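You operate a simulated robot arm through the tools that you are given. There is no shell and no other tool.

You run a simulated robot arm. Do the job below in one go: nothing can be reset, and whatever is moved stays where it is left.

Task
Put the clear lid on, lower the arm, then run the grinder till the batter is smooth; switch off.

It is judged by the outcome, as a careful person would: the job done as asked, and still so three seconds after it is handed in. It fails if anything else is knocked over, pushed out of place, dropped, spilled or broken. A push-on lid holds only when it is set on centred and level and pressed home; a screw cap is set on level and turned clockwise until tight.

Robot
A 7-joint arm with a two-finger parallel gripper, fixed in place. Base frame: the origin is on the floor under the middle of its stand, x ahead of it, y to its left, z up; the work surface is at about z = 866. Units: mm, rad, N and s.
With the tool pointing down near the work surface it reaches from about 300 to 700 mm from the base axis. Its first joint turns from -1.152 to 1.152 rad. Payload 1.57 kg.
The TCP is the grasp point between the finger pads, 30 mm short of the fingertips. In the tool frame z runs along the fingers and y along their closing line. Largest opening 110 mm; finger width 24, thickness 12; the body of the gripper, 48 by 112 mm, starts 78 mm behind the TCP.
Orientation is that of the tool frame in the base frame, as a unit quaternion [w, x, y, z]. With the fingers straight down and closing along the base's y, the tool's x points along the base's -x, its y along +y and its z along -z.

Tools
- The arm moves only by the tool play_rows. Its argument "increments" is text: rows parted by semicolons, each of 7 numbers parted by spaces: the opening, from 0 (shut) to 1 (fully open), then the shift along the tool's x, y, z in mm, then the turn, a rotation vector about the tool's x, y, z in rad. In form: gripper x y z rx ry rz; .... A call has 1 to 20 rows; each row shifts and turns the commanded pose from where the row before left it, along the tool's axes as they then stand. A row lasts 0.2 s, in which the tool goes at most 50 mm and 0.15 rad; a call with a longer step from one row to the next is refused whole, and so is a gripper value outside its range. Where a pose cannot be reached the arm comes as near as it can. A force on the tool above 70 N (or 10 N above the force at the start of the call, whichever is more), or a blocked arm, ends the call early, and 0.2 s more pass. The fingers move at their own pace (about 108 mm/s each) and stop on an object; they squeeze with about 36 N. The grip force told is the motor's: it shows also when the fingers shut on nothing. Time passes only in rows, and 0.2 s behind the last, so rows that do not move let the fingers close. It gives the time, the measured TCP pose, the force on the tool (base axes), the opening and the grip force at its end, in the units of the frame above (readings bear some noise), with the torque about the TCP (base axes, N m) and any sound that the robot's microphone picked up.
- Cameras (640 x 400 px; columns grow to the right, rows downward): "scene" is fixed at [167.3, -404.8, 1410.9]; the picture's right is [0.72, -0.69, 0.00], its down [-0.45, -0.47, -0.76] and it looks along [0.53, 0.55, -0.65] (base axes); focal length 214 px, centre (320, 200). "wrist" rides on the gripper at [70, 16, -141] in the tool frame; the picture's right is [-0.23, 0.97, 0.00], its down [-0.86, -0.20, -0.48] and it looks along [-0.47, -0.11, 0.88] (tool axes); focal length 222 px, centre (320, 200). There is no depth. A picture from a camera that has moved, and an enlarged one, comes with that camera's place and axes in the base frame and with its lens. The place of the scene camera against the robot may be out by one fixed shift of up to 25 mm in any direction.
- grab_frame(camera): a new picture of that camera. No time passes.
- zoom(camera, box): a new picture of the part [left, top, right, bottom] of that camera's present view, enlarged. No time passes.
- close_job(): hands the job in; it is judged then, once.

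Nothing tells you positions but the pictures and the camera data. Unless the task says otherwise, let go and move clear before handing in.

The tools are called after "Request:" by a JSON object that holds its "name" and its "arguments". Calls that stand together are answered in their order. play_rows: Moves the arm, as the interface text tells. Its arguments: {"type":"object","properties":{"increments":{"type":"string"}},"required":["increments"]} The other tools are called the same way: grab_frame (camera) takes a picture; zoom (camera, box) takes an enlarged picture of a part of a camera's view; close_job () hands the job in.

At the start:

```text
clock: 0.0
eef_pos: [372.2, -118.4, 1293.4]
ee_rot: [0.0, 0.0, 1.0, 0.001]
wrist_force: [0.5, 0.8, 0.3]
ft_torque: [-0.01, 0.0, 0.0]
grip_width: 110.0
grasp_force: 0.1
```

scene: 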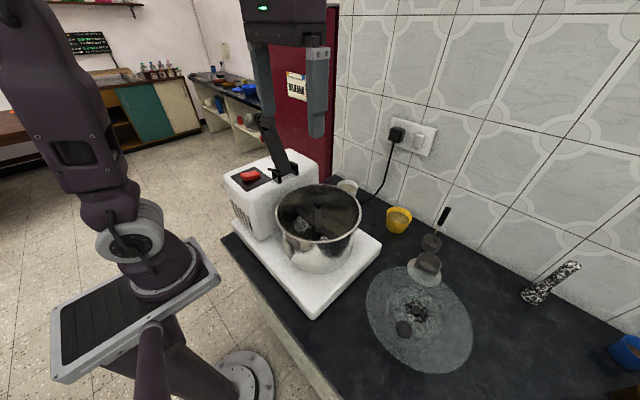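
wrist: 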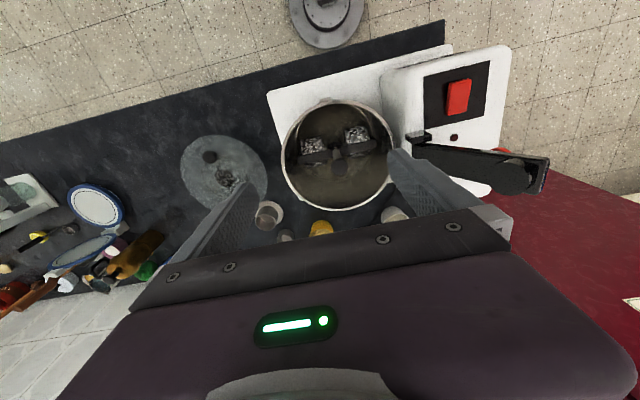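

I see a wet grinder with a steel drum, a red switch, a raised black arm, and a clear round lid with a knob lying on the dark counter. I'll look closer before moving.

Request:
{"name": "zoom", "arguments": {"camera": "scene", "box": [200, 100, 400, 325]}}

Request:
{"name": "zoom", "arguments": {"camera": "scene", "box": [340, 200, 500, 400]}}

Request:
{"name": "zoom", "arguments": {"camera": "wrist", "box": [160, 40, 560, 260]}}

Request:
{"name": "zoom", "arguments": {"camera": "scene", "box": [220, 0, 360, 200]}}

```text
1.78 times, centred on (300, 212) of scene
camera zoom: at [167.3, -404.8, 1410.9], right [0.72, -0.69, 0.0], down [-0.45, -0.47, -0.76], along [0.53, 0.55, -0.65], focal length 381 px, centre (356, 178)
```

zoom: 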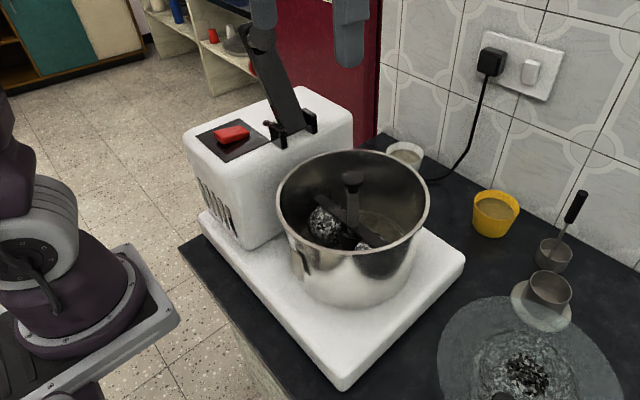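

```text
2.00 times, centred on (420, 300) of scene
camera zoom: at [167.3, -404.8, 1410.9], right [0.72, -0.69, 0.0], down [-0.45, -0.47, -0.76], along [0.53, 0.55, -0.65], focal length 429 px, centre (120, 0)
```

zoom: 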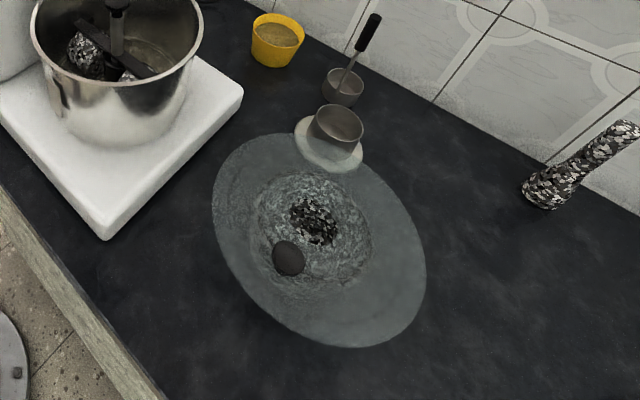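

```text
1.60 times, centred on (360, 150) of wrist
camera zoom: at [302.2, -103.0, 1434.1], right [0.23, 0.97, 0.0], down [0.86, -0.2, 0.48], along [0.47, -0.11, -0.88], focal length 355 px, centre (256, 280)
```

zoom: 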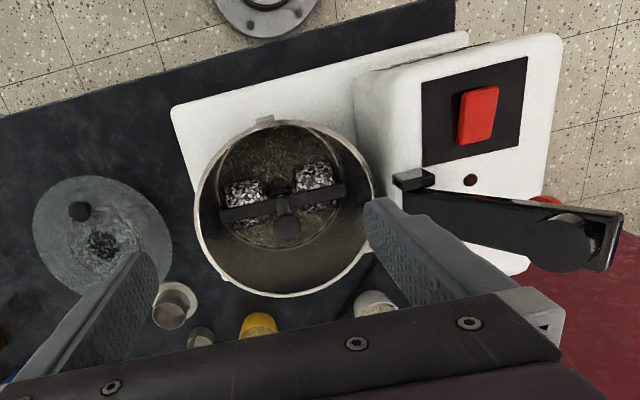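

```text
2.00 times, centred on (290, 100) of scene
camera zoom: at [167.3, -404.8, 1410.9], right [0.72, -0.69, 0.0], down [-0.45, -0.47, -0.76], along [0.53, 0.55, -0.65], focal length 429 px, centre (380, 400)
```

zoom: 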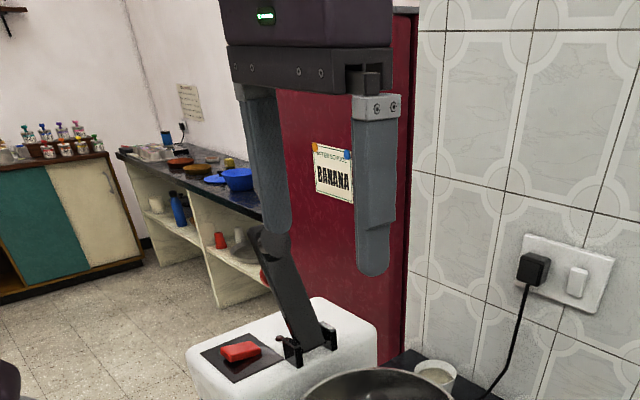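

The drum is near (420, -100) and the lid near (455, -395) on the counter. I'll move the wrist camera over the lid for a closer look, staying high.

Request:
{"name": "play_rows", "arguments": {"increments": "1 0 -40 0 0 0 0;1 0 -40 0 0 0 0;1 0 -40 0 0 0 0;1 0 -40 0 0 0 0;1 0 -40 0 0 0 0;1 0 -40 0 0 0 0;1 0 -40 20 0 0 0;1 0 0 40 0 0 0;1 0 0 40 0 0 0;1 0 0 40 0 0 0;1 0 0 0 0 0 0"}}

Request:
{"name": "grab_frame", "arguments": {"camera": "wrist"}}

Request:
{"name": "grab_frame", "arguments": {"camera": "scene"}}

```text
clock: 2.4
eef_pos: [373.1, -344.0, 1154.0]
ee_rot: [0.001, 0.0, 1.0, 0.0]
wrist_force: [-0.2, -0.4, 0.2]
ft_torque: [0.02, 0.0, -0.01]
grip_width: 109.8
grasp_force: 0.0
out of reach, approached as far as the arm can: row 5, 6, 7
```

```text
taken
camera wrist: at [303.0, -328.0, 1294.9], right [0.23, 0.97, 0.0], down [0.85, -0.2, 0.48], along [0.47, -0.11, -0.88], focal length 222 px, centre (320, 200)
```

wrist: 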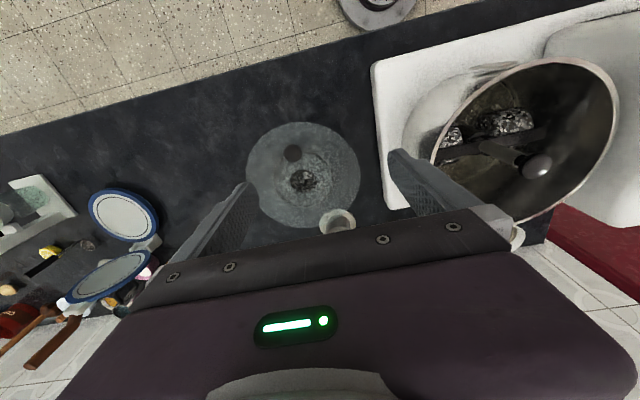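

```text
taken
```

scene: 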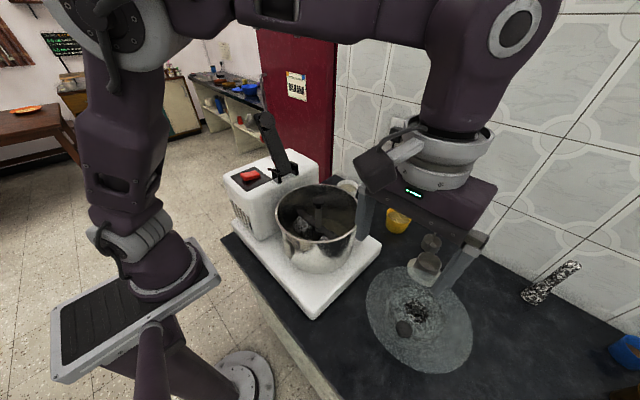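

The lid has a knob that seems off the centre. I'll zoom in to understand it.

Request:
{"name": "zoom", "arguments": {"camera": "wrist", "box": [220, 100, 400, 250]}}

Request:
{"name": "zoom", "arguments": {"camera": "wrist", "box": [360, 40, 640, 250]}}

Request:
{"name": "zoom", "arguments": {"camera": "scene", "box": [360, 250, 480, 380]}}

```text
2.67 times, centred on (310, 175) of wrist
camera zoom: at [303.0, -328.0, 1294.9], right [0.23, 0.97, 0.0], down [0.85, -0.2, 0.48], along [0.47, -0.11, -0.88], focal length 592 px, centre (347, 267)
```

zoom: 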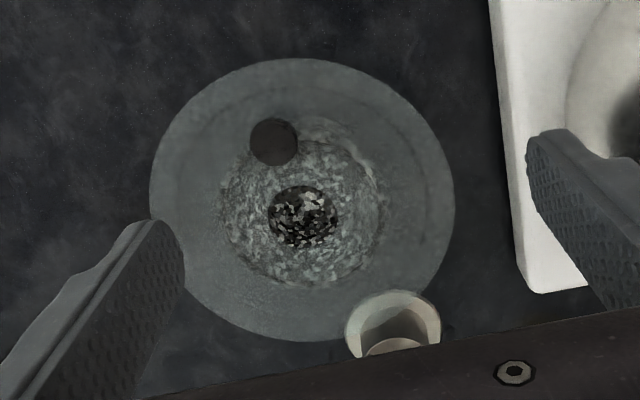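

```text
1.90 times, centred on (500, 145) of wrist
camera zoom: at [303.0, -328.0, 1294.9], right [0.23, 0.97, 0.0], down [0.85, -0.2, 0.48], along [0.47, -0.11, -0.88], focal length 423 px, centre (-23, 305)
```

zoom: 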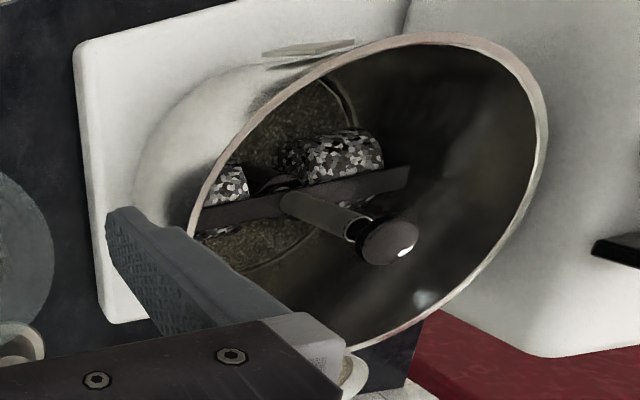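

```text
3.08 times, centred on (420, 315) of scene
camera zoom: at [167.3, -404.8, 1410.9], right [0.72, -0.69, 0.0], down [-0.45, -0.47, -0.76], along [0.53, 0.55, -0.65], focal length 660 px, centre (12, -154)
```

zoom: 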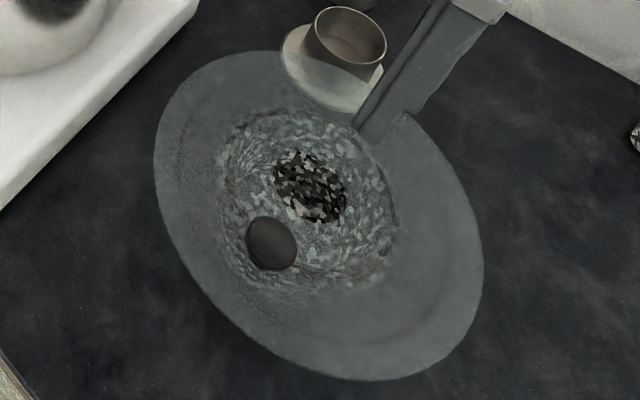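

The lid looks like a clear disc with a central hole, resting on a speckled stone mortar, with a knob off-centre; the drum's spindle seems to stick up above the rim. I'll go back over the drum to measure it from a few viewpoints.

Request:
{"name": "play_rows", "arguments": {"increments": "1 0 0 -45 0 0 0;1 0 0 -45 0 0 0;1 0 40 -20 0 0 0;1 0 40 0 0 0 0;1 0 40 0 0 0 0;1 0 40 0 0 0 0;1 0 40 0 0 0 0;1 0 40 0 0 0 0;1 0 0 0 0 0 0"}}

Request:
{"name": "grab_frame", "arguments": {"camera": "wrist"}}

Request:
{"name": "zoom", "arguments": {"camera": "wrist", "box": [200, 40, 420, 230]}}

```text
clock: 4.4
eef_pos: [370.1, -101.9, 1264.0]
ee_rot: [0.001, 0.001, 1.0, 0.0]
wrist_force: [-0.3, -0.3, -0.1]
ft_torque: [-0.01, 0.0, -0.01]
grip_width: 109.9
grasp_force: 0.0
```

```text
taken
camera wrist: at [299.5, -86.9, 1405.7], right [0.23, 0.97, 0.0], down [0.86, -0.2, 0.48], along [0.47, -0.11, -0.88], focal length 222 px, centre (320, 200)
```

wrist: 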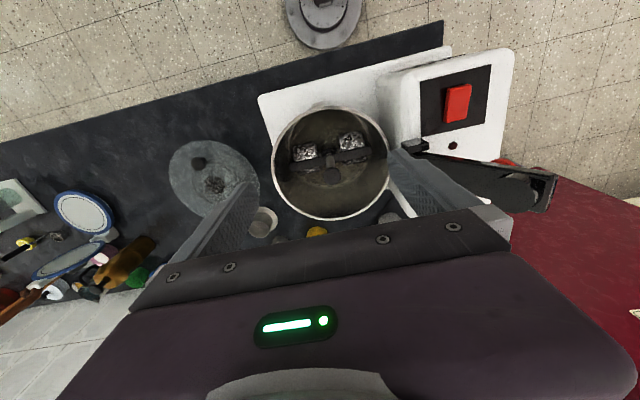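

```text
2.11 times, centred on (310, 135) of wrist
camera zoom: at [299.5, -86.9, 1405.7], right [0.23, 0.97, 0.0], down [0.86, -0.2, 0.48], along [0.47, -0.11, -0.88], focal length 468 px, centre (341, 337)
```

zoom: 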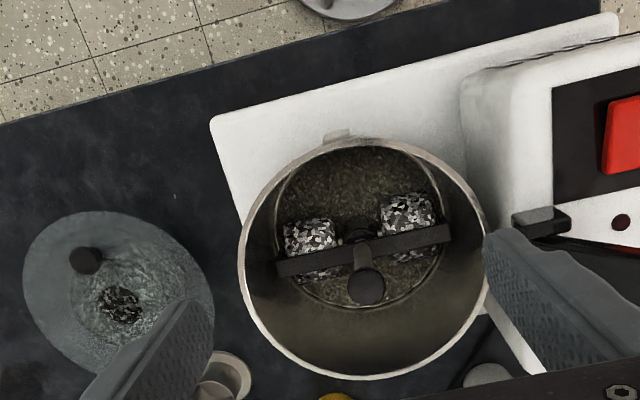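

I need a lower, sideways view to get the rim height and axis. I'll move toward -y, yaw the tool 90° so the wrist camera looks along +y at the drum.

Request:
{"name": "play_rows", "arguments": {"increments": "1 0 -40 25 0 0 0;1 0 -40 25 0 0 0;1 0 -40 25 0 0 0;1 0 -40 25 0 0 0;1 0 -40 25 0 0 0;1 0 0 0 0 0 -0.143;1 0 0 0 0 0 -0.143;1 0 0 0 0 0 -0.143;1 0 0 0 0 0 -0.143;1 0 0 0 0 0 -0.143;1 0 0 0 0 0 -0.143;1 0 0 0 0 0 -0.143;1 0 0 0 0 0 -0.143;1 0 0 0 0 0 -0.143;1 0 0 0 0 0 -0.143;1 0 0 0 0 0 -0.141;1 0 0 0 0 0 0"}}

Request:
{"name": "grab_frame", "arguments": {"camera": "wrist"}}

```text
clock: 8.0
eef_pos: [372.5, -303.3, 1139.2]
ee_rot: [0.0, 0.708, -0.706, 0.0]
wrist_force: [-0.6, 0.0, -0.5]
ft_torque: [-0.02, -0.02, -0.01]
grip_width: 110.1
grasp_force: 0.0
```

```text
taken
camera wrist: at [355.6, -373.7, 1281.0], right [-0.97, 0.23, 0.0], down [0.2, 0.86, 0.48], along [0.11, 0.47, -0.88], focal length 222 px, centre (320, 200)
```

wrist: 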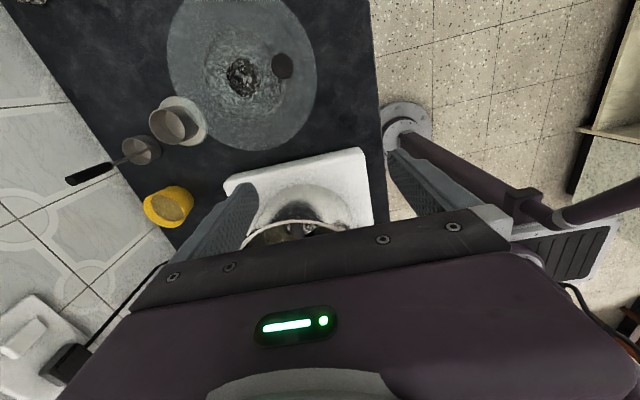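

The view is blocked by the gripper. I'll tilt the tool about 60° so the wrist camera looks horizontally at the drum and grinder arm.

Request:
{"name": "play_rows", "arguments": {"increments": "1 0 0 0 0 -0.15 0;1 0 0 0 0 -0.15 0;1 0 0 0 0 -0.15 0;1 0 0 0 0 -0.15 0;1 0 0 0 0 -0.15 0;1 0 0 0 0 -0.15 0;1 0 0 0 0 -0.147 0;1 0 0 0 0 0 0"}}

Request:
{"name": "grab_frame", "arguments": {"camera": "wrist"}}

Request:
{"name": "grab_frame", "arguments": {"camera": "scene"}}

```text
clock: 9.8
eef_pos: [406.8, -255.6, 1134.5]
ee_rot: [0.293, -0.644, 0.647, 0.284]
wrist_force: [-0.2, -0.5, 0.2]
ft_torque: [-0.02, 0.01, 0.0]
grip_width: 109.8
grasp_force: 0.1
out of reach, approached as far as the arm can: row 5, 6, 7
```

```text
taken
camera wrist: at [389.3, -407.4, 1177.5], right [-0.97, 0.16, 0.16], down [0.19, 0.21, 0.96], along [0.12, 0.96, -0.24], focal length 222 px, centre (320, 200)
```

wrist: 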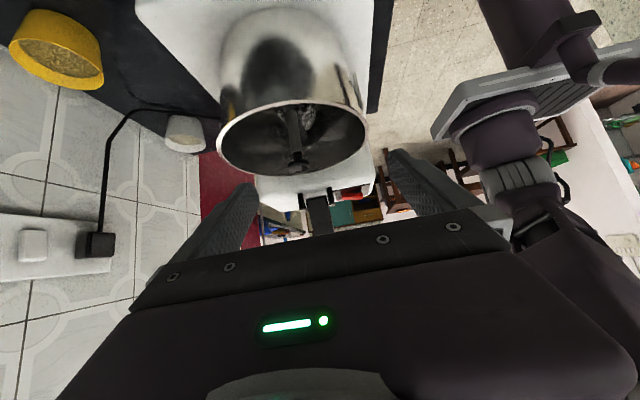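

```text
taken
```

scene: 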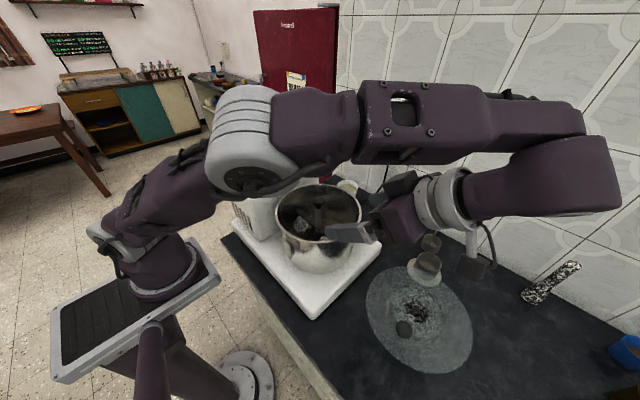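

Request:
{"name": "zoom", "arguments": {"camera": "wrist", "box": [200, 0, 400, 240]}}

Request:
{"name": "zoom", "arguments": {"camera": "wrist", "box": [250, 140, 400, 240]}}

```text
1.67 times, centred on (300, 120) of wrist
camera zoom: at [389.3, -407.4, 1177.5], right [-0.97, 0.16, 0.16], down [0.19, 0.21, 0.96], along [0.12, 0.96, -0.24], focal length 370 px, centre (353, 333)
```

zoom: 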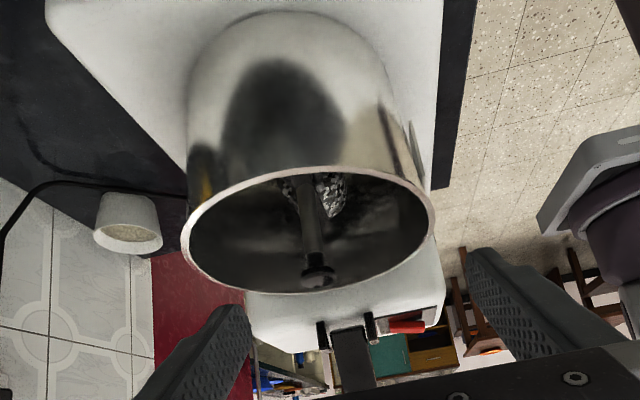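

```text
4.00 times, centred on (325, 190) of wrist
camera zoom: at [389.3, -407.4, 1177.5], right [-0.97, 0.16, 0.16], down [0.19, 0.21, 0.96], along [0.12, 0.96, -0.24], focal length 888 px, centre (300, 240)
```

zoom: 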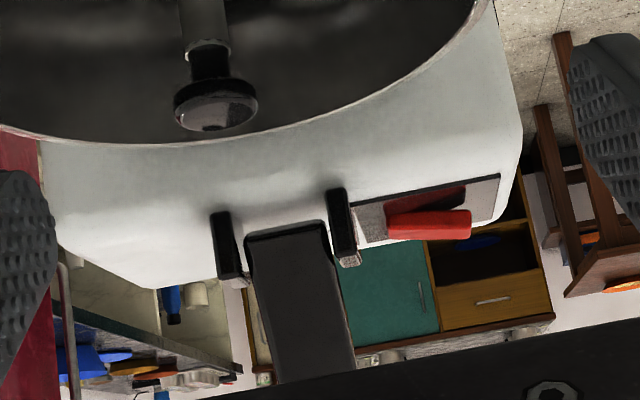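

I now estimate the spindle axis at about (451, -100), spindle top z≈1045, rim z≈1014 with radius ≈111, hinge at about (452, 34, 1064), and lid knob near (405, -400). Next I untilt and go for a close look at the lid.

Request:
{"name": "play_rows", "arguments": {"increments": "1 0 0 0 0 0.14 0;1 0 0 0 0 0.14 0;1 0 0 0 0 0.14 0;1 0 0 0 0 0.14 0;1 0 0 0 0 0.14 0;1 0 0 0 0 0.141 0;1 30 0 20 0 0 0;1 30 0 20 0 0 0;1 20 0 20 0 0 0;1 0 0 20 0 0 0;1 0 0 0 0 0 0"}}

Request:
{"name": "grab_frame", "arguments": {"camera": "wrist"}}

Request:
{"name": "zoom", "arguments": {"camera": "wrist", "box": [140, 0, 360, 200]}}

```text
clock: 12.2
eef_pos: [409.2, -336.4, 1055.3]
ee_rot: [0.003, -0.704, 0.71, -0.004]
wrist_force: [0.6, 1.1, -0.7]
ft_torque: [0.02, 0.02, 0.01]
grip_width: 110.1
grasp_force: 0.1
```

```text
taken
camera wrist: at [390.4, -406.4, 1196.3], right [-0.97, 0.23, -0.01], down [0.2, 0.85, 0.48], along [0.12, 0.46, -0.88], focal length 222 px, centre (320, 200)
```

wrist: 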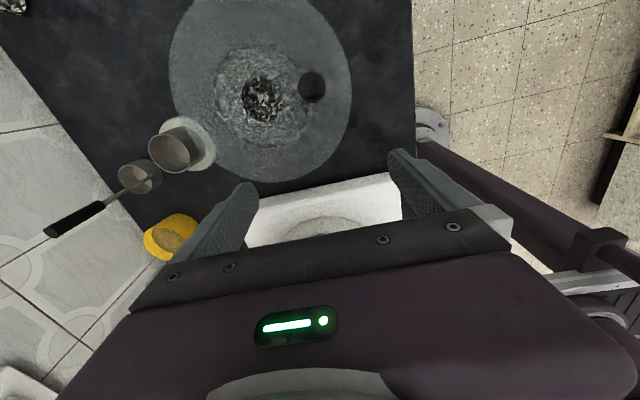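

```text
2.00 times, centred on (250, 100) of wrist
camera zoom: at [390.4, -406.4, 1196.3], right [-0.97, 0.23, -0.01], down [0.2, 0.85, 0.48], along [0.12, 0.46, -0.88], focal length 444 px, centre (460, 400)
```

zoom: 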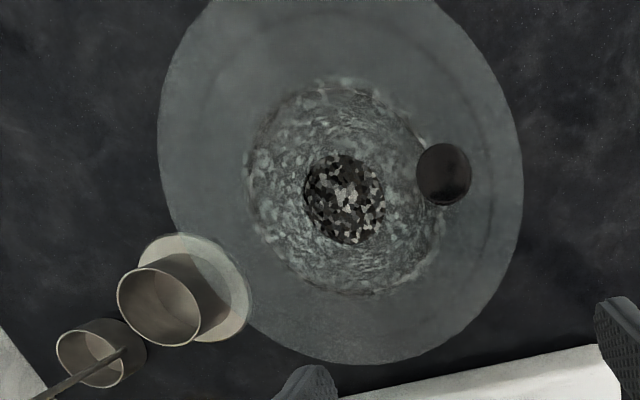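

Request:
{"name": "zoom", "arguments": {"camera": "wrist", "box": [180, 100, 280, 180]}}

Request:
{"name": "zoom", "arguments": {"camera": "wrist", "box": [230, 40, 370, 140]}}

Request:
{"name": "zoom", "arguments": {"camera": "scene", "box": [395, 225, 475, 315]}}

```text
5.00 times, centred on (230, 140) of wrist
camera zoom: at [390.4, -406.4, 1196.3], right [-0.97, 0.23, -0.01], down [0.2, 0.85, 0.48], along [0.12, 0.46, -0.88], focal length 1111 px, centre (770, 500)
```

zoom: 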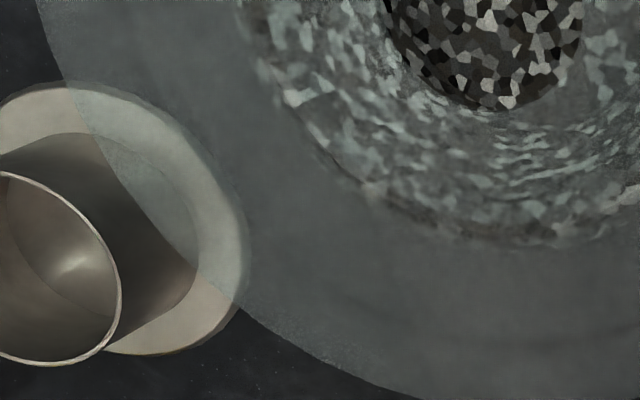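

```text
4.00 times, centred on (300, 90) of wrist
camera zoom: at [390.4, -406.4, 1196.3], right [-0.97, 0.23, -0.01], down [0.2, 0.85, 0.48], along [0.12, 0.46, -0.88], focal length 888 px, centre (400, 640)
```

zoom: 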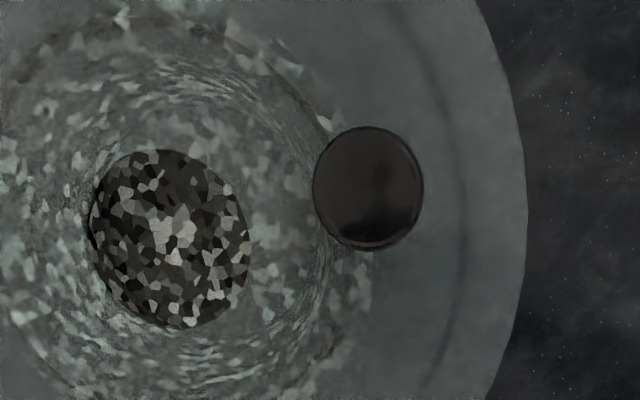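

```text
4.44 times, centred on (435, 270) of scene
camera zoom: at [167.3, -404.8, 1410.9], right [0.72, -0.69, 0.0], down [-0.45, -0.47, -0.76], along [0.53, 0.55, -0.65], focal length 953 px, centre (-191, -111)
```

zoom: 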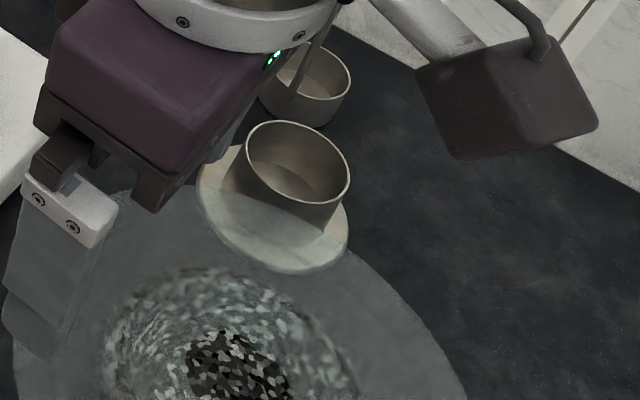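

The lid's hole centre is at about (470, -402, 887), its knob at about (404, -401, 913). I'll move above the knob with the fingers closing radially (along x) and refine from close up.

Request:
{"name": "play_rows", "arguments": {"increments": "1 30 2.5 20 0 0 0;1 34.6 2.2 20 0 0 0;1 0 0 20 0 0 0;1 0 0 0 0 0 0"}}

Request:
{"name": "grab_frame", "arguments": {"camera": "wrist"}}

Request:
{"name": "zoom", "arguments": {"camera": "wrist", "box": [220, 40, 420, 220]}}

Request:
{"name": "grab_frame", "arguments": {"camera": "scene"}}

Request:
{"name": "zoom", "arguments": {"camera": "scene", "box": [340, 220, 500, 380]}}

```text
clock: 13.2
eef_pos: [404.6, -401.2, 994.6]
ee_rot: [0.002, -0.705, 0.709, -0.004]
wrist_force: [0.9, 0.3, 0.1]
ft_torque: [-0.02, 0.03, 0.01]
grip_width: 110.0
grasp_force: 0.0
```

```text
taken
camera wrist: at [386.7, -471.7, 1136.3], right [-0.97, 0.23, -0.01], down [0.2, 0.85, 0.48], along [0.12, 0.46, -0.88], focal length 222 px, centre (320, 200)
```

wrist: 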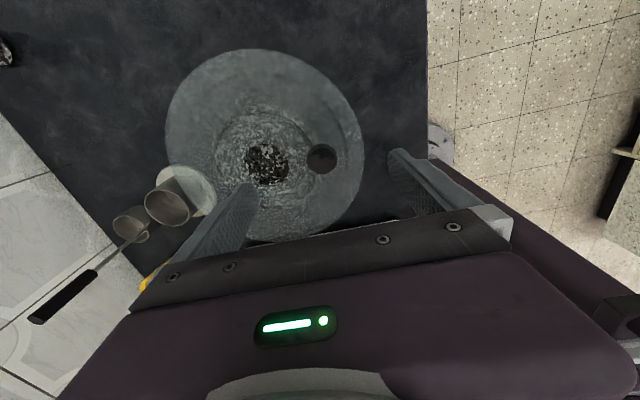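

```text
2.22 times, centred on (320, 130) of wrist
camera zoom: at [386.7, -471.7, 1136.3], right [-0.97, 0.23, -0.01], down [0.2, 0.85, 0.48], along [0.12, 0.46, -0.88], focal length 494 px, centre (320, 356)
```

zoom: 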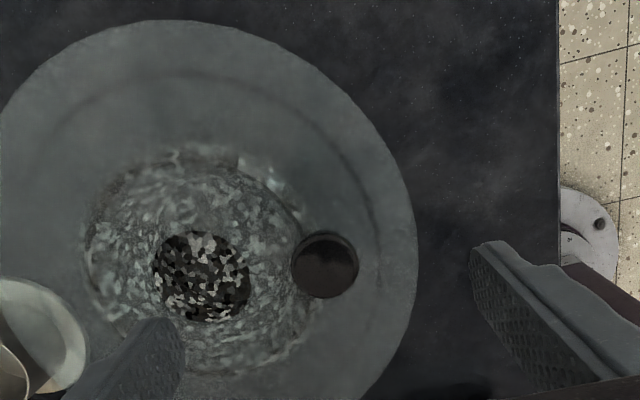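

```text
taken
```

scene: 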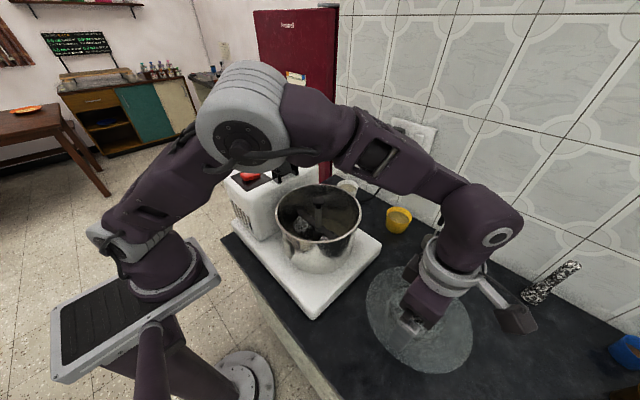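

```text
2.50 times, centred on (420, 300) of scene
camera zoom: at [167.3, -404.8, 1410.9], right [0.72, -0.69, 0.0], down [-0.45, -0.47, -0.76], along [0.53, 0.55, -0.65], focal length 536 px, centre (70, -50)
```

zoom: 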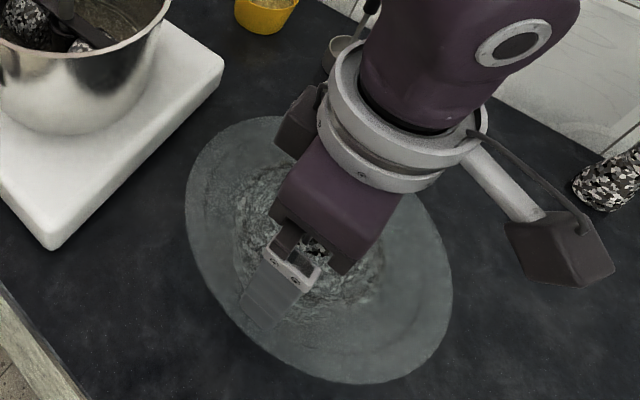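

The knob is at about (404, -401), centre height ≈ 913, with the lid surface ≈ 888. I'll descend to TCP z≈930 first and check.

Request:
{"name": "play_rows", "arguments": {"increments": "1 0 0.6 20 0 0 0;1 0 0 20 0 0 0;1 0 0 15 0 0 0;1 0 0 9 0 0 0;1 0 0 0 0 0 0"}}

Request:
{"name": "zoom", "arguments": {"camera": "wrist", "box": [160, 60, 480, 260]}}

Request:
{"name": "zoom", "arguments": {"camera": "scene", "box": [370, 280, 450, 360]}}

```text
clock: 14.4
eef_pos: [403.1, -402.1, 931.3]
ee_rot: [0.002, -0.704, 0.71, -0.004]
wrist_force: [0.6, 0.4, 0.0]
ft_torque: [-0.03, 0.0, -0.01]
grip_width: 110.0
grasp_force: 0.0
```

```text
2.00 times, centred on (320, 160) of wrist
camera zoom: at [384.0, -471.0, 1072.7], right [-0.97, 0.23, -0.01], down [0.2, 0.85, 0.48], along [0.12, 0.46, -0.88], focal length 444 px, centre (320, 280)
```

zoom: 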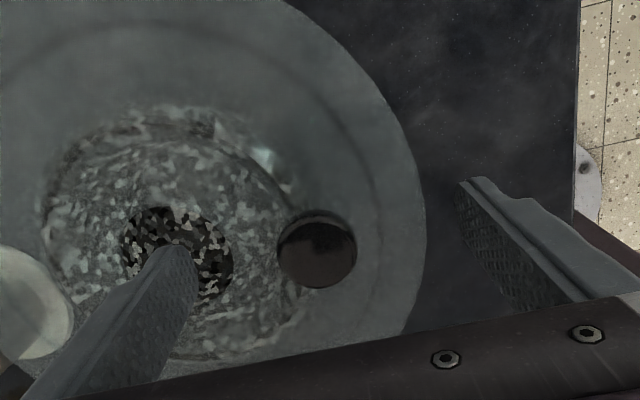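

```text
5.00 times, centred on (410, 320) of scene
camera zoom: at [167.3, -404.8, 1410.9], right [0.72, -0.69, 0.0], down [-0.45, -0.47, -0.76], along [0.53, 0.55, -0.65], focal length 1072 px, centre (-130, -400)
```

zoom: 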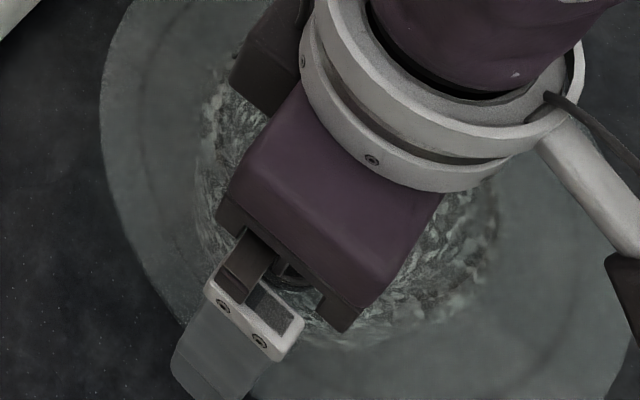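

Aligned: the knob top is about 921 and the fingertips are at about 901, straddling it. I'll descend 8 mm and close on the knob.

Request:
{"name": "play_rows", "arguments": {"increments": "1 0 0 4 0 0 0;1 0 0 4 0 0 0;1 0 0 0 0 0 0"}}

```text
clock: 15.2
eef_pos: [403.3, -401.4, 923.7]
ee_rot: [0.002, -0.705, 0.71, -0.004]
wrist_force: [-0.3, 0.4, -0.5]
ft_torque: [0.0, 0.0, 0.01]
grip_width: 110.2
grasp_force: 0.1
```

Request:
{"name": "play_rows", "arguments": {"increments": "0.4 0 0 0 0 0 0;0.4 0 0 0 0 0 0;0.4 0 0 0 0 0 0"}}

Request:
{"name": "zoom", "arguments": {"camera": "wrist", "box": [160, 60, 480, 260]}}

```text
clock: 16.0
eef_pos: [402.2, -402.4, 924.1]
ee_rot: [0.003, -0.704, 0.71, -0.003]
wrist_force: [-0.6, 1.0, 0.0]
ft_torque: [-0.03, -0.01, 0.0]
grip_width: 44.4
grasp_force: 0.1
```

```text
2.00 times, centred on (320, 160) of wrist
camera zoom: at [384.6, -470.6, 1064.9], right [-0.97, 0.23, -0.01], down [0.2, 0.85, 0.48], along [0.12, 0.46, -0.88], focal length 444 px, centre (320, 280)
```

zoom: 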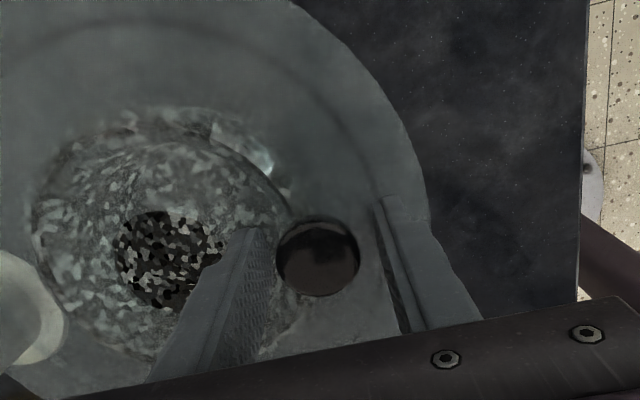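

Request:
{"name": "play_rows", "arguments": {"increments": "0.33 0 -1 0 0 0 0;0 0 0 0 0 0 0;0 0 0 0 0 0 0;0 0 0 0 0 0 0"}}

Request:
{"name": "zoom", "arguments": {"camera": "wrist", "box": [160, 60, 480, 260]}}

```text
clock: 17.0
eef_pos: [404.1, -399.8, 922.9]
ee_rot: [0.003, -0.705, 0.709, -0.004]
wrist_force: [-0.4, 0.6, 1.3]
ft_torque: [0.06, 0.04, 0.0]
grip_width: 31.0
grasp_force: 35.7
```

```text
2.00 times, centred on (320, 160) of wrist
camera zoom: at [385.6, -470.5, 1065.1], right [-0.97, 0.23, -0.01], down [0.2, 0.85, 0.48], along [0.12, 0.46, -0.88], focal length 444 px, centre (320, 280)
```

zoom: 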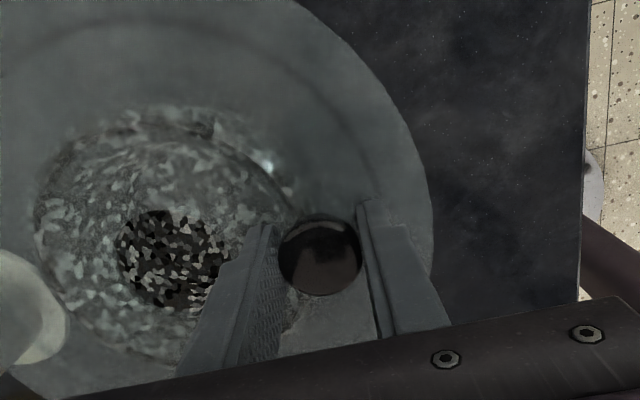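

Gripped the knob (31 mm, 36 N). Now I'll lift a little, slowly, and check the lid is hanging level.

Request:
{"name": "play_rows", "arguments": {"increments": "0 0 0 -4 0 0 0;0 0 0 -6 0 0 0;0 0 0 -10 0 0 0;0 0 0 -10 0 0 0;0 0 0 0 0 0 0;0 0 0 0 0 0 0"}}

Request:
{"name": "grab_frame", "arguments": {"camera": "wrist"}}

Request:
{"name": "zoom", "arguments": {"camera": "scene", "box": [340, 220, 500, 380]}}

```text
clock: 18.4
eef_pos: [404.0, -401.2, 953.5]
ee_rot: [0.002, -0.704, 0.71, -0.003]
wrist_force: [0.1, 0.1, -1.3]
ft_torque: [0.01, 0.05, 0.05]
grip_width: 31.1
grasp_force: 35.9
```

```text
taken
camera wrist: at [385.1, -471.5, 1095.7], right [-0.97, 0.23, -0.01], down [0.2, 0.85, 0.48], along [0.12, 0.46, -0.88], focal length 222 px, centre (320, 200)
```

wrist: 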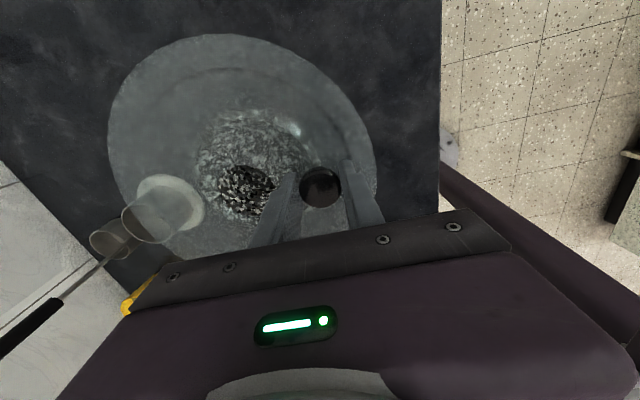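

```text
2.50 times, centred on (420, 300) of scene
camera zoom: at [167.3, -404.9, 1410.9], right [0.72, -0.69, 0.0], down [-0.45, -0.47, -0.76], along [0.53, 0.55, -0.65], focal length 536 px, centre (70, -50)
```

zoom: 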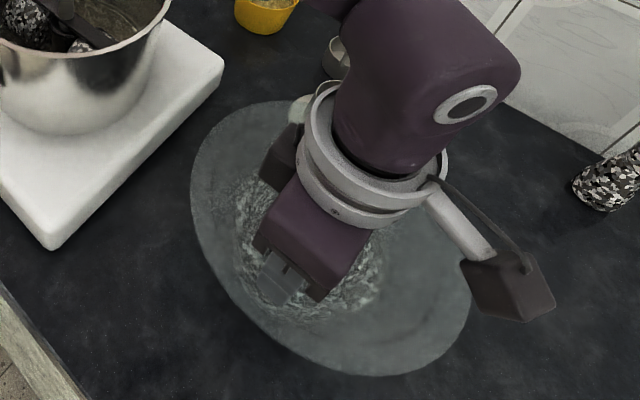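

The lid is up and level, and is light. I'll raise it further, pull it toward the robot to clear the cups, and then carry it toward the drum at a height above the spindle.

Request:
{"name": "play_rows", "arguments": {"increments": "0 0 0 -15 0 0 0;0 0 0 -15 0 0 0;0 0 0 -15 0 0 0;0 0 18 -15 0 0 0;0 0 20 -15 0 0 0;0 0 17 -15 0 0 0;0 0 0 -15 0 0 0;0 -10 0 -15 0 0 0;0 -20 0 -15 0 0 0;0 -20 0 -15 0 0 0;0 0 0 0 0 0 0"}}

Request:
{"name": "grab_frame", "arguments": {"camera": "wrist"}}

Request:
{"name": "grab_frame", "arguments": {"camera": "scene"}}

```text
clock: 20.8
eef_pos: [348.6, -350.5, 1104.4]
ee_rot: [0.002, -0.705, 0.709, -0.004]
wrist_force: [-1.0, -0.2, -2.1]
ft_torque: [0.02, 0.09, 0.01]
grip_width: 31.1
grasp_force: 36.2
```

```text
taken
camera wrist: at [330.3, -419.8, 1246.0], right [-0.97, 0.23, -0.01], down [0.2, 0.85, 0.48], along [0.12, 0.46, -0.88], focal length 222 px, centre (320, 200)
```

wrist: 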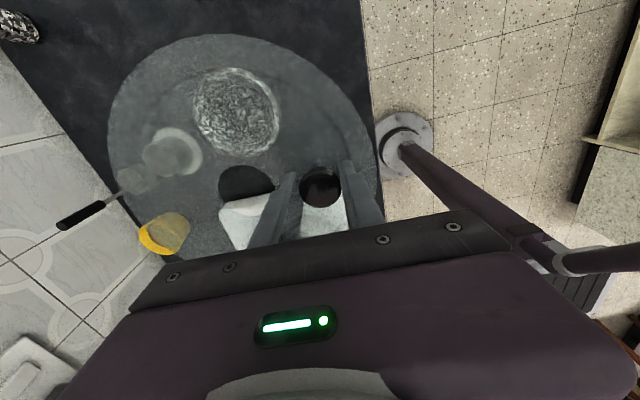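

```text
taken
```

scene: 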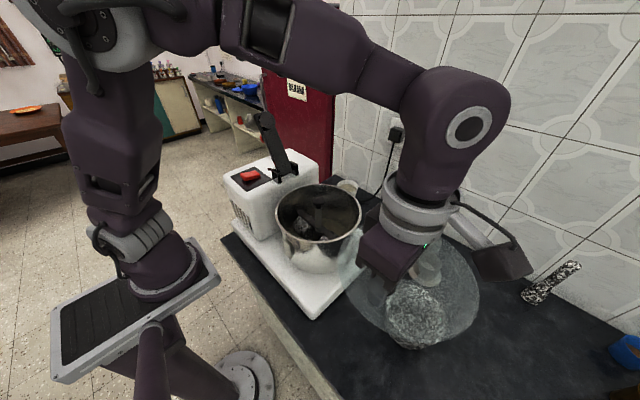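

The lid hangs level with its central hole visible. Next I raise slightly and carry it toward the drum.

Request:
{"name": "play_rows", "arguments": {"increments": "0 0 0 -15 0 0 0;0 -10 0 -15 0 0 0;0 -25 0 -5 0 0 0;0 -30 0 0 0 0 0;0 -30 0 0 0 0 0;0 -30 0 0 0 0 0;0 -30 0 0 0 0 0;0 -25 0 0 0 0 0;0 -10 0 0 0 0 0;0 0 0 0 0 0 0;0 0 0 0 0 0 0"}}

Request:
{"name": "grab_frame", "arguments": {"camera": "wrist"}}

Request:
{"name": "grab_frame", "arguments": {"camera": "scene"}}

```text
clock: 23.2
eef_pos: [348.6, -158.9, 1136.6]
ee_rot: [0.003, -0.705, 0.709, -0.003]
wrist_force: [0.0, -0.2, -2.4]
ft_torque: [0.0, 0.07, 0.02]
grip_width: 30.9
grasp_force: 36.1
```

```text
taken
camera wrist: at [330.3, -229.2, 1278.2], right [-0.97, 0.23, -0.01], down [0.2, 0.85, 0.48], along [0.12, 0.46, -0.88], focal length 222 px, centre (320, 200)
```

wrist: 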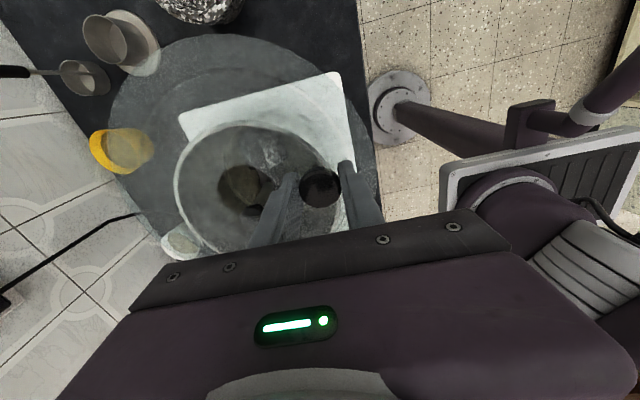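

```text
taken
```

scene: 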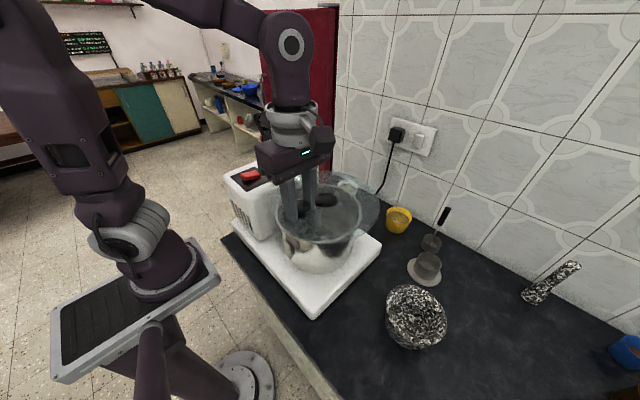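

Now I move to the estimated position above the spindle and check alignment through the clear lid.

Request:
{"name": "play_rows", "arguments": {"increments": "0 -15 -9 0 0 0 0;0 -20 -10 0 0 0 0;0 -15 -10 0 0 0 0;0 -9 -7 0 0 0 0;0 0 0 0 0 0 0;0 0 0 0 0 0 0"}}

Request:
{"name": "grab_frame", "arguments": {"camera": "wrist"}}

Request:
{"name": "zoom", "arguments": {"camera": "wrist", "box": [100, 20, 400, 230]}}

Request:
{"name": "zoom", "arguments": {"camera": "scene", "box": [220, 100, 400, 300]}}

```text
clock: 24.6
eef_pos: [384.8, -101.9, 1138.0]
ee_rot: [0.002, -0.705, 0.71, -0.004]
wrist_force: [0.4, -0.1, -1.7]
ft_torque: [0.0, 0.07, 0.0]
grip_width: 30.9
grasp_force: 36.0
```

```text
taken
camera wrist: at [367.3, -171.4, 1279.8], right [-0.97, 0.23, -0.01], down [0.2, 0.85, 0.48], along [0.12, 0.46, -0.88], focal length 222 px, centre (320, 200)
```

wrist: 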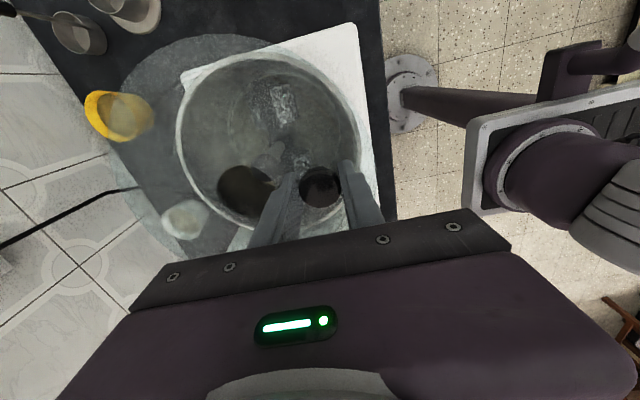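

```text
1.90 times, centred on (250, 125) of wrist
camera zoom: at [367.3, -171.4, 1279.8], right [-0.97, 0.23, -0.01], down [0.2, 0.85, 0.48], along [0.12, 0.46, -0.88], focal length 423 px, centre (453, 343)
```

zoom: 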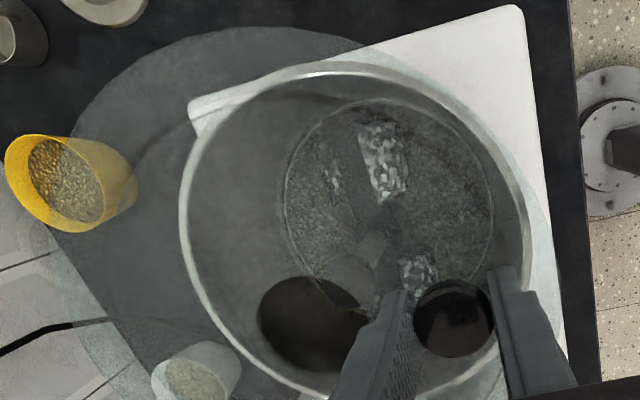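

```text
2.00 times, centred on (310, 200) of scene
camera zoom: at [167.3, -404.8, 1410.9], right [0.72, -0.69, 0.0], down [-0.45, -0.47, -0.76], along [0.53, 0.55, -0.65], focal length 429 px, centre (340, 200)
```

zoom: 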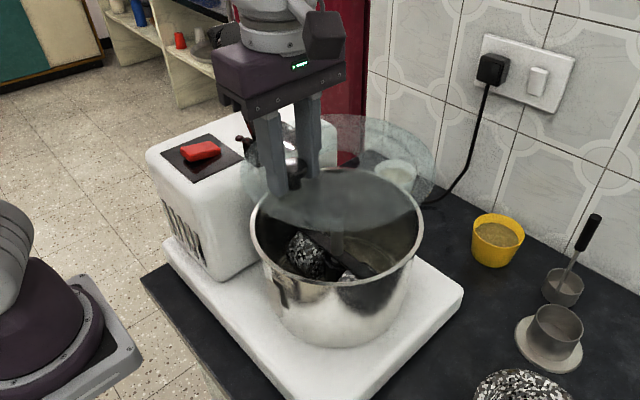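

Request:
{"name": "zoom", "arguments": {"camera": "wrist", "box": [210, 120, 310, 220]}}

Request:
{"name": "zoom", "arguments": {"camera": "scene", "box": [280, 150, 360, 230]}}

```text
4.00 times, centred on (260, 170) of wrist
camera zoom: at [367.3, -171.4, 1279.8], right [-0.97, 0.23, -0.01], down [0.2, 0.85, 0.48], along [0.12, 0.46, -0.88], focal length 888 px, centre (560, 320)
```

zoom: 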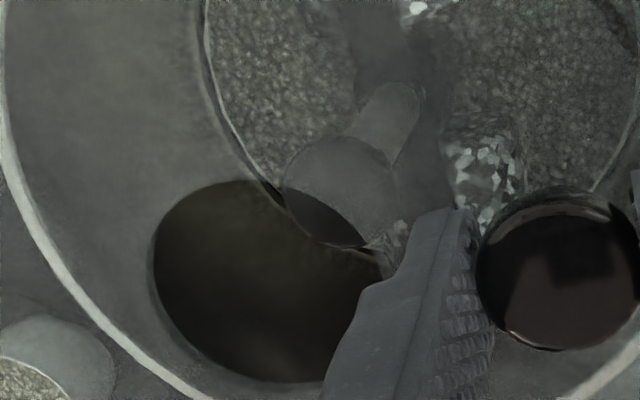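

```text
5.00 times, centred on (320, 190) of scene
camera zoom: at [167.3, -404.8, 1410.9], right [0.72, -0.69, 0.0], down [-0.45, -0.47, -0.76], along [0.53, 0.55, -0.65], focal length 1072 px, centre (320, 250)
```

zoom: 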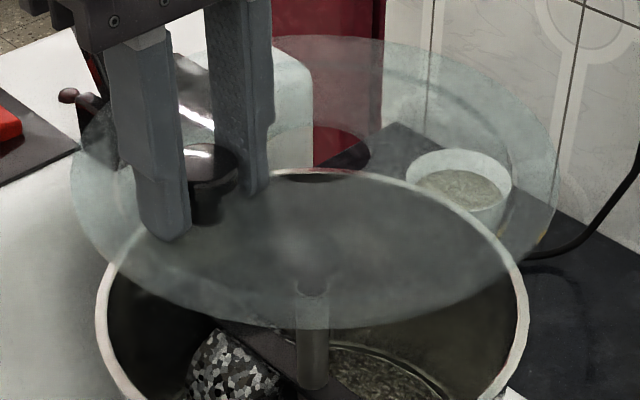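

The hole is about 1–2 mm off the spindle axis (spindle ≈ (450.3, -101.7), hole ≈ (452.1, -102.7)). I'll correct and lower to just above the spindle top, then re-check.

Request:
{"name": "play_rows", "arguments": {"increments": "0 0 1.5 10 0 0 0;0 0 0 15 0 0 0;0 0 0 12 0 0 0;0 0 0 8 0 0 0;0 0 0 0 0 0 0;0 0 0 0 0 0 0"}}

Request:
{"name": "zoom", "arguments": {"camera": "wrist", "box": [100, 20, 400, 230]}}

Request:
{"name": "zoom", "arguments": {"camera": "wrist", "box": [210, 120, 310, 220]}}

Request:
{"name": "zoom", "arguments": {"camera": "scene", "box": [260, 140, 380, 280]}}

```text
clock: 26.0
eef_pos: [384.8, -101.4, 1092.4]
ee_rot: [0.002, -0.705, 0.709, -0.003]
wrist_force: [-0.5, -0.4, -1.2]
ft_torque: [-0.01, 0.08, -0.01]
grip_width: 30.9
grasp_force: 35.9
```

```text
1.90 times, centred on (250, 125) of wrist
camera zoom: at [366.0, -171.3, 1234.2], right [-0.97, 0.23, -0.01], down [0.2, 0.85, 0.48], along [0.12, 0.46, -0.88], focal length 423 px, centre (453, 343)
```

zoom: 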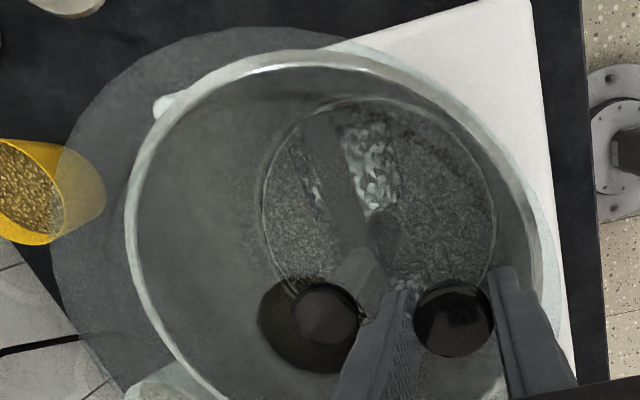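

```text
4.00 times, centred on (260, 170) of wrist
camera zoom: at [366.0, -171.3, 1234.2], right [-0.97, 0.23, -0.01], down [0.2, 0.85, 0.48], along [0.12, 0.46, -0.88], focal length 888 px, centre (560, 320)
```

zoom: 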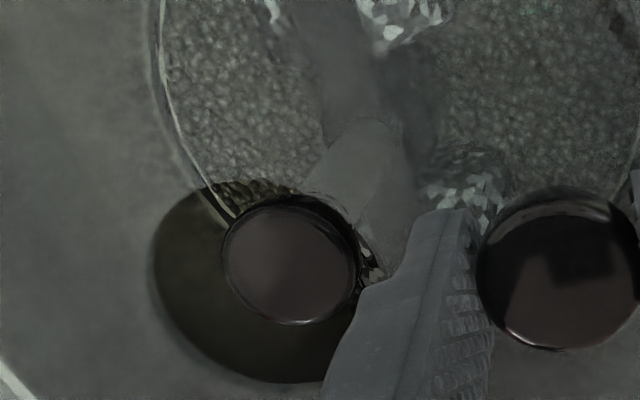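

```text
2.86 times, centred on (320, 210) of scene
camera zoom: at [167.3, -404.8, 1410.9], right [0.72, -0.69, 0.0], down [-0.45, -0.47, -0.76], along [0.53, 0.55, -0.65], focal length 613 px, centre (320, 171)
```

zoom: 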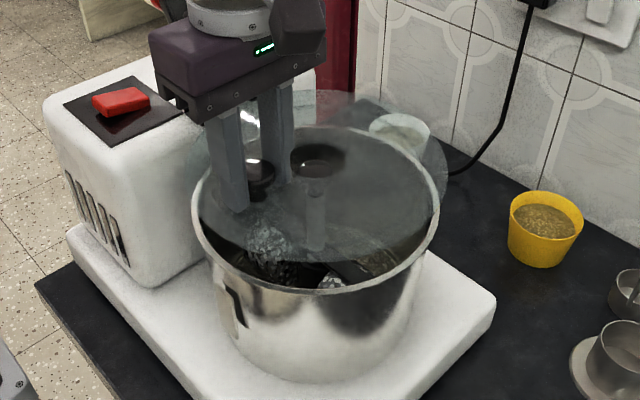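

The hole is well aligned with the spindle. I'll lower through the spindle to just above the rim and inspect.

Request:
{"name": "play_rows", "arguments": {"increments": "0 0 1 6 0 0 0;0 0 0 8 0 0 0;0 0 0 6 0 0 0;0 0 0 4 0 0 0;0 0 0 0 0 0 0;0 0 0 0 0 0 0"}}

Request:
{"name": "zoom", "arguments": {"camera": "wrist", "box": [80, 20, 400, 230]}}

Request:
{"name": "zoom", "arguments": {"camera": "scene", "box": [260, 140, 380, 280]}}

```text
clock: 27.4
eef_pos: [382.9, -101.9, 1068.9]
ee_rot: [0.002, -0.705, 0.71, -0.004]
wrist_force: [-0.3, -0.3, -1.9]
ft_torque: [0.03, 0.11, -0.01]
grip_width: 30.9
grasp_force: 36.2
```

```text
1.90 times, centred on (240, 125) of wrist
camera zoom: at [364.9, -171.8, 1209.7], right [-0.97, 0.23, -0.01], down [0.2, 0.85, 0.48], along [0.12, 0.46, -0.88], focal length 423 px, centre (472, 343)
```

zoom: 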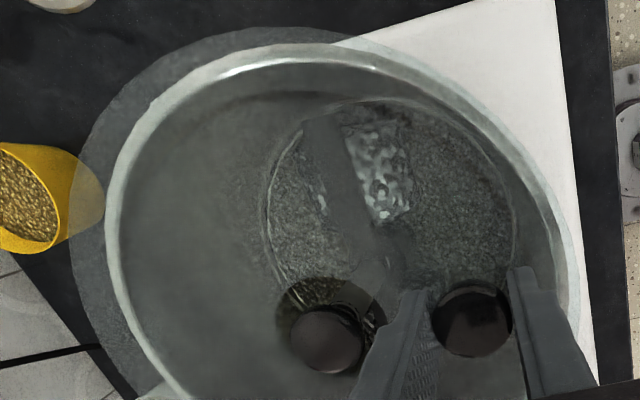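

```text
2.86 times, centred on (320, 210) of scene
camera zoom: at [167.3, -404.8, 1410.9], right [0.72, -0.69, 0.0], down [-0.45, -0.47, -0.76], along [0.53, 0.55, -0.65], focal length 613 px, centre (320, 171)
```

zoom: 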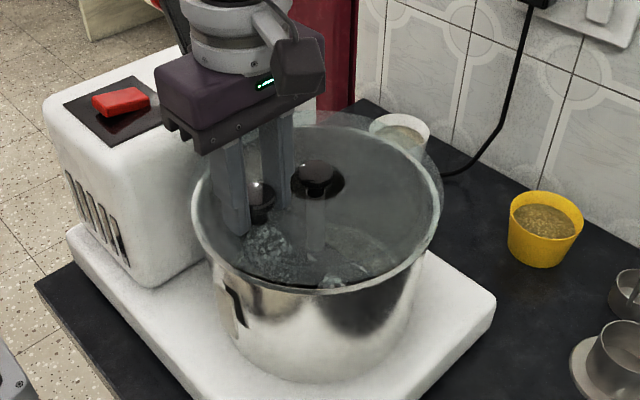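

Request:
{"name": "zoom", "arguments": {"camera": "wrist", "box": [320, 60, 420, 200]}}

Request:
{"name": "zoom", "arguments": {"camera": "wrist", "box": [100, 20, 220, 130]}}

Request:
{"name": "zoom", "arguments": {"camera": "scene", "box": [270, 170, 370, 250]}}

```text
2.86 times, centred on (370, 130) of wrist
camera zoom: at [364.9, -171.8, 1209.7], right [-0.97, 0.23, -0.01], down [0.2, 0.85, 0.48], along [0.12, 0.46, -0.88], focal length 635 px, centre (177, 400)
```

zoom: 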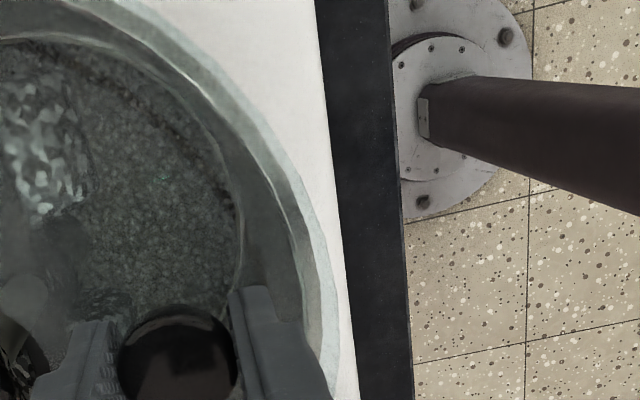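

```text
3.64 times, centred on (160, 75) of wrist
camera zoom: at [364.9, -171.8, 1209.7], right [-0.97, 0.23, -0.01], down [0.2, 0.85, 0.48], along [0.12, 0.46, -0.88], focal length 808 px, centre (902, 654)
```

zoom: 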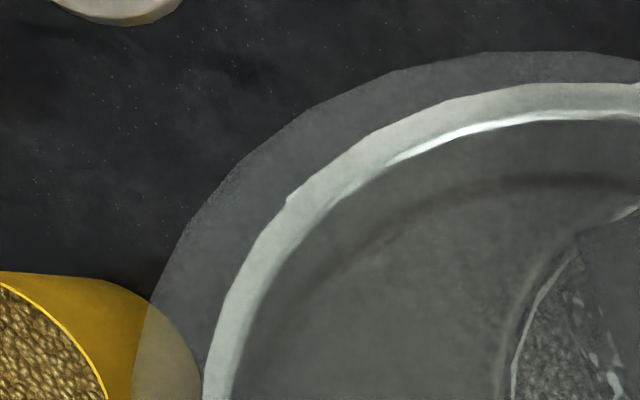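

```text
5.00 times, centred on (320, 210) of scene
camera zoom: at [167.3, -404.8, 1410.9], right [0.72, -0.69, 0.0], down [-0.45, -0.47, -0.76], along [0.53, 0.55, -0.65], focal length 1072 px, centre (320, 150)
```

zoom: 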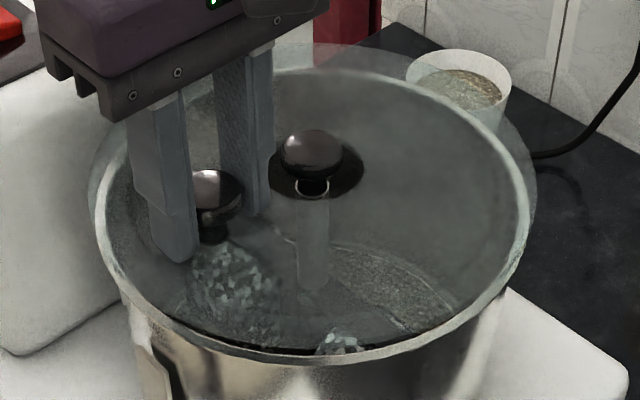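

The lid (R≈113) and rim (R≈111) are concentric around (450, -102) within about a millimetre. I'll lower it gently until contact.

Request:
{"name": "play_rows", "arguments": {"increments": "0 0 0 3 0 0 0;0 0 0 3 0 0 0;0 0 0 3 0 0 0;0 0 0 0 0 0 0"}}

```text
clock: 28.4
eef_pos: [382.2, -102.2, 1060.1]
ee_rot: [0.002, -0.705, 0.709, -0.004]
wrist_force: [0.5, 0.0, -1.2]
ft_torque: [-0.02, 0.09, 0.0]
grip_width: 31.1
grasp_force: 36.8
```

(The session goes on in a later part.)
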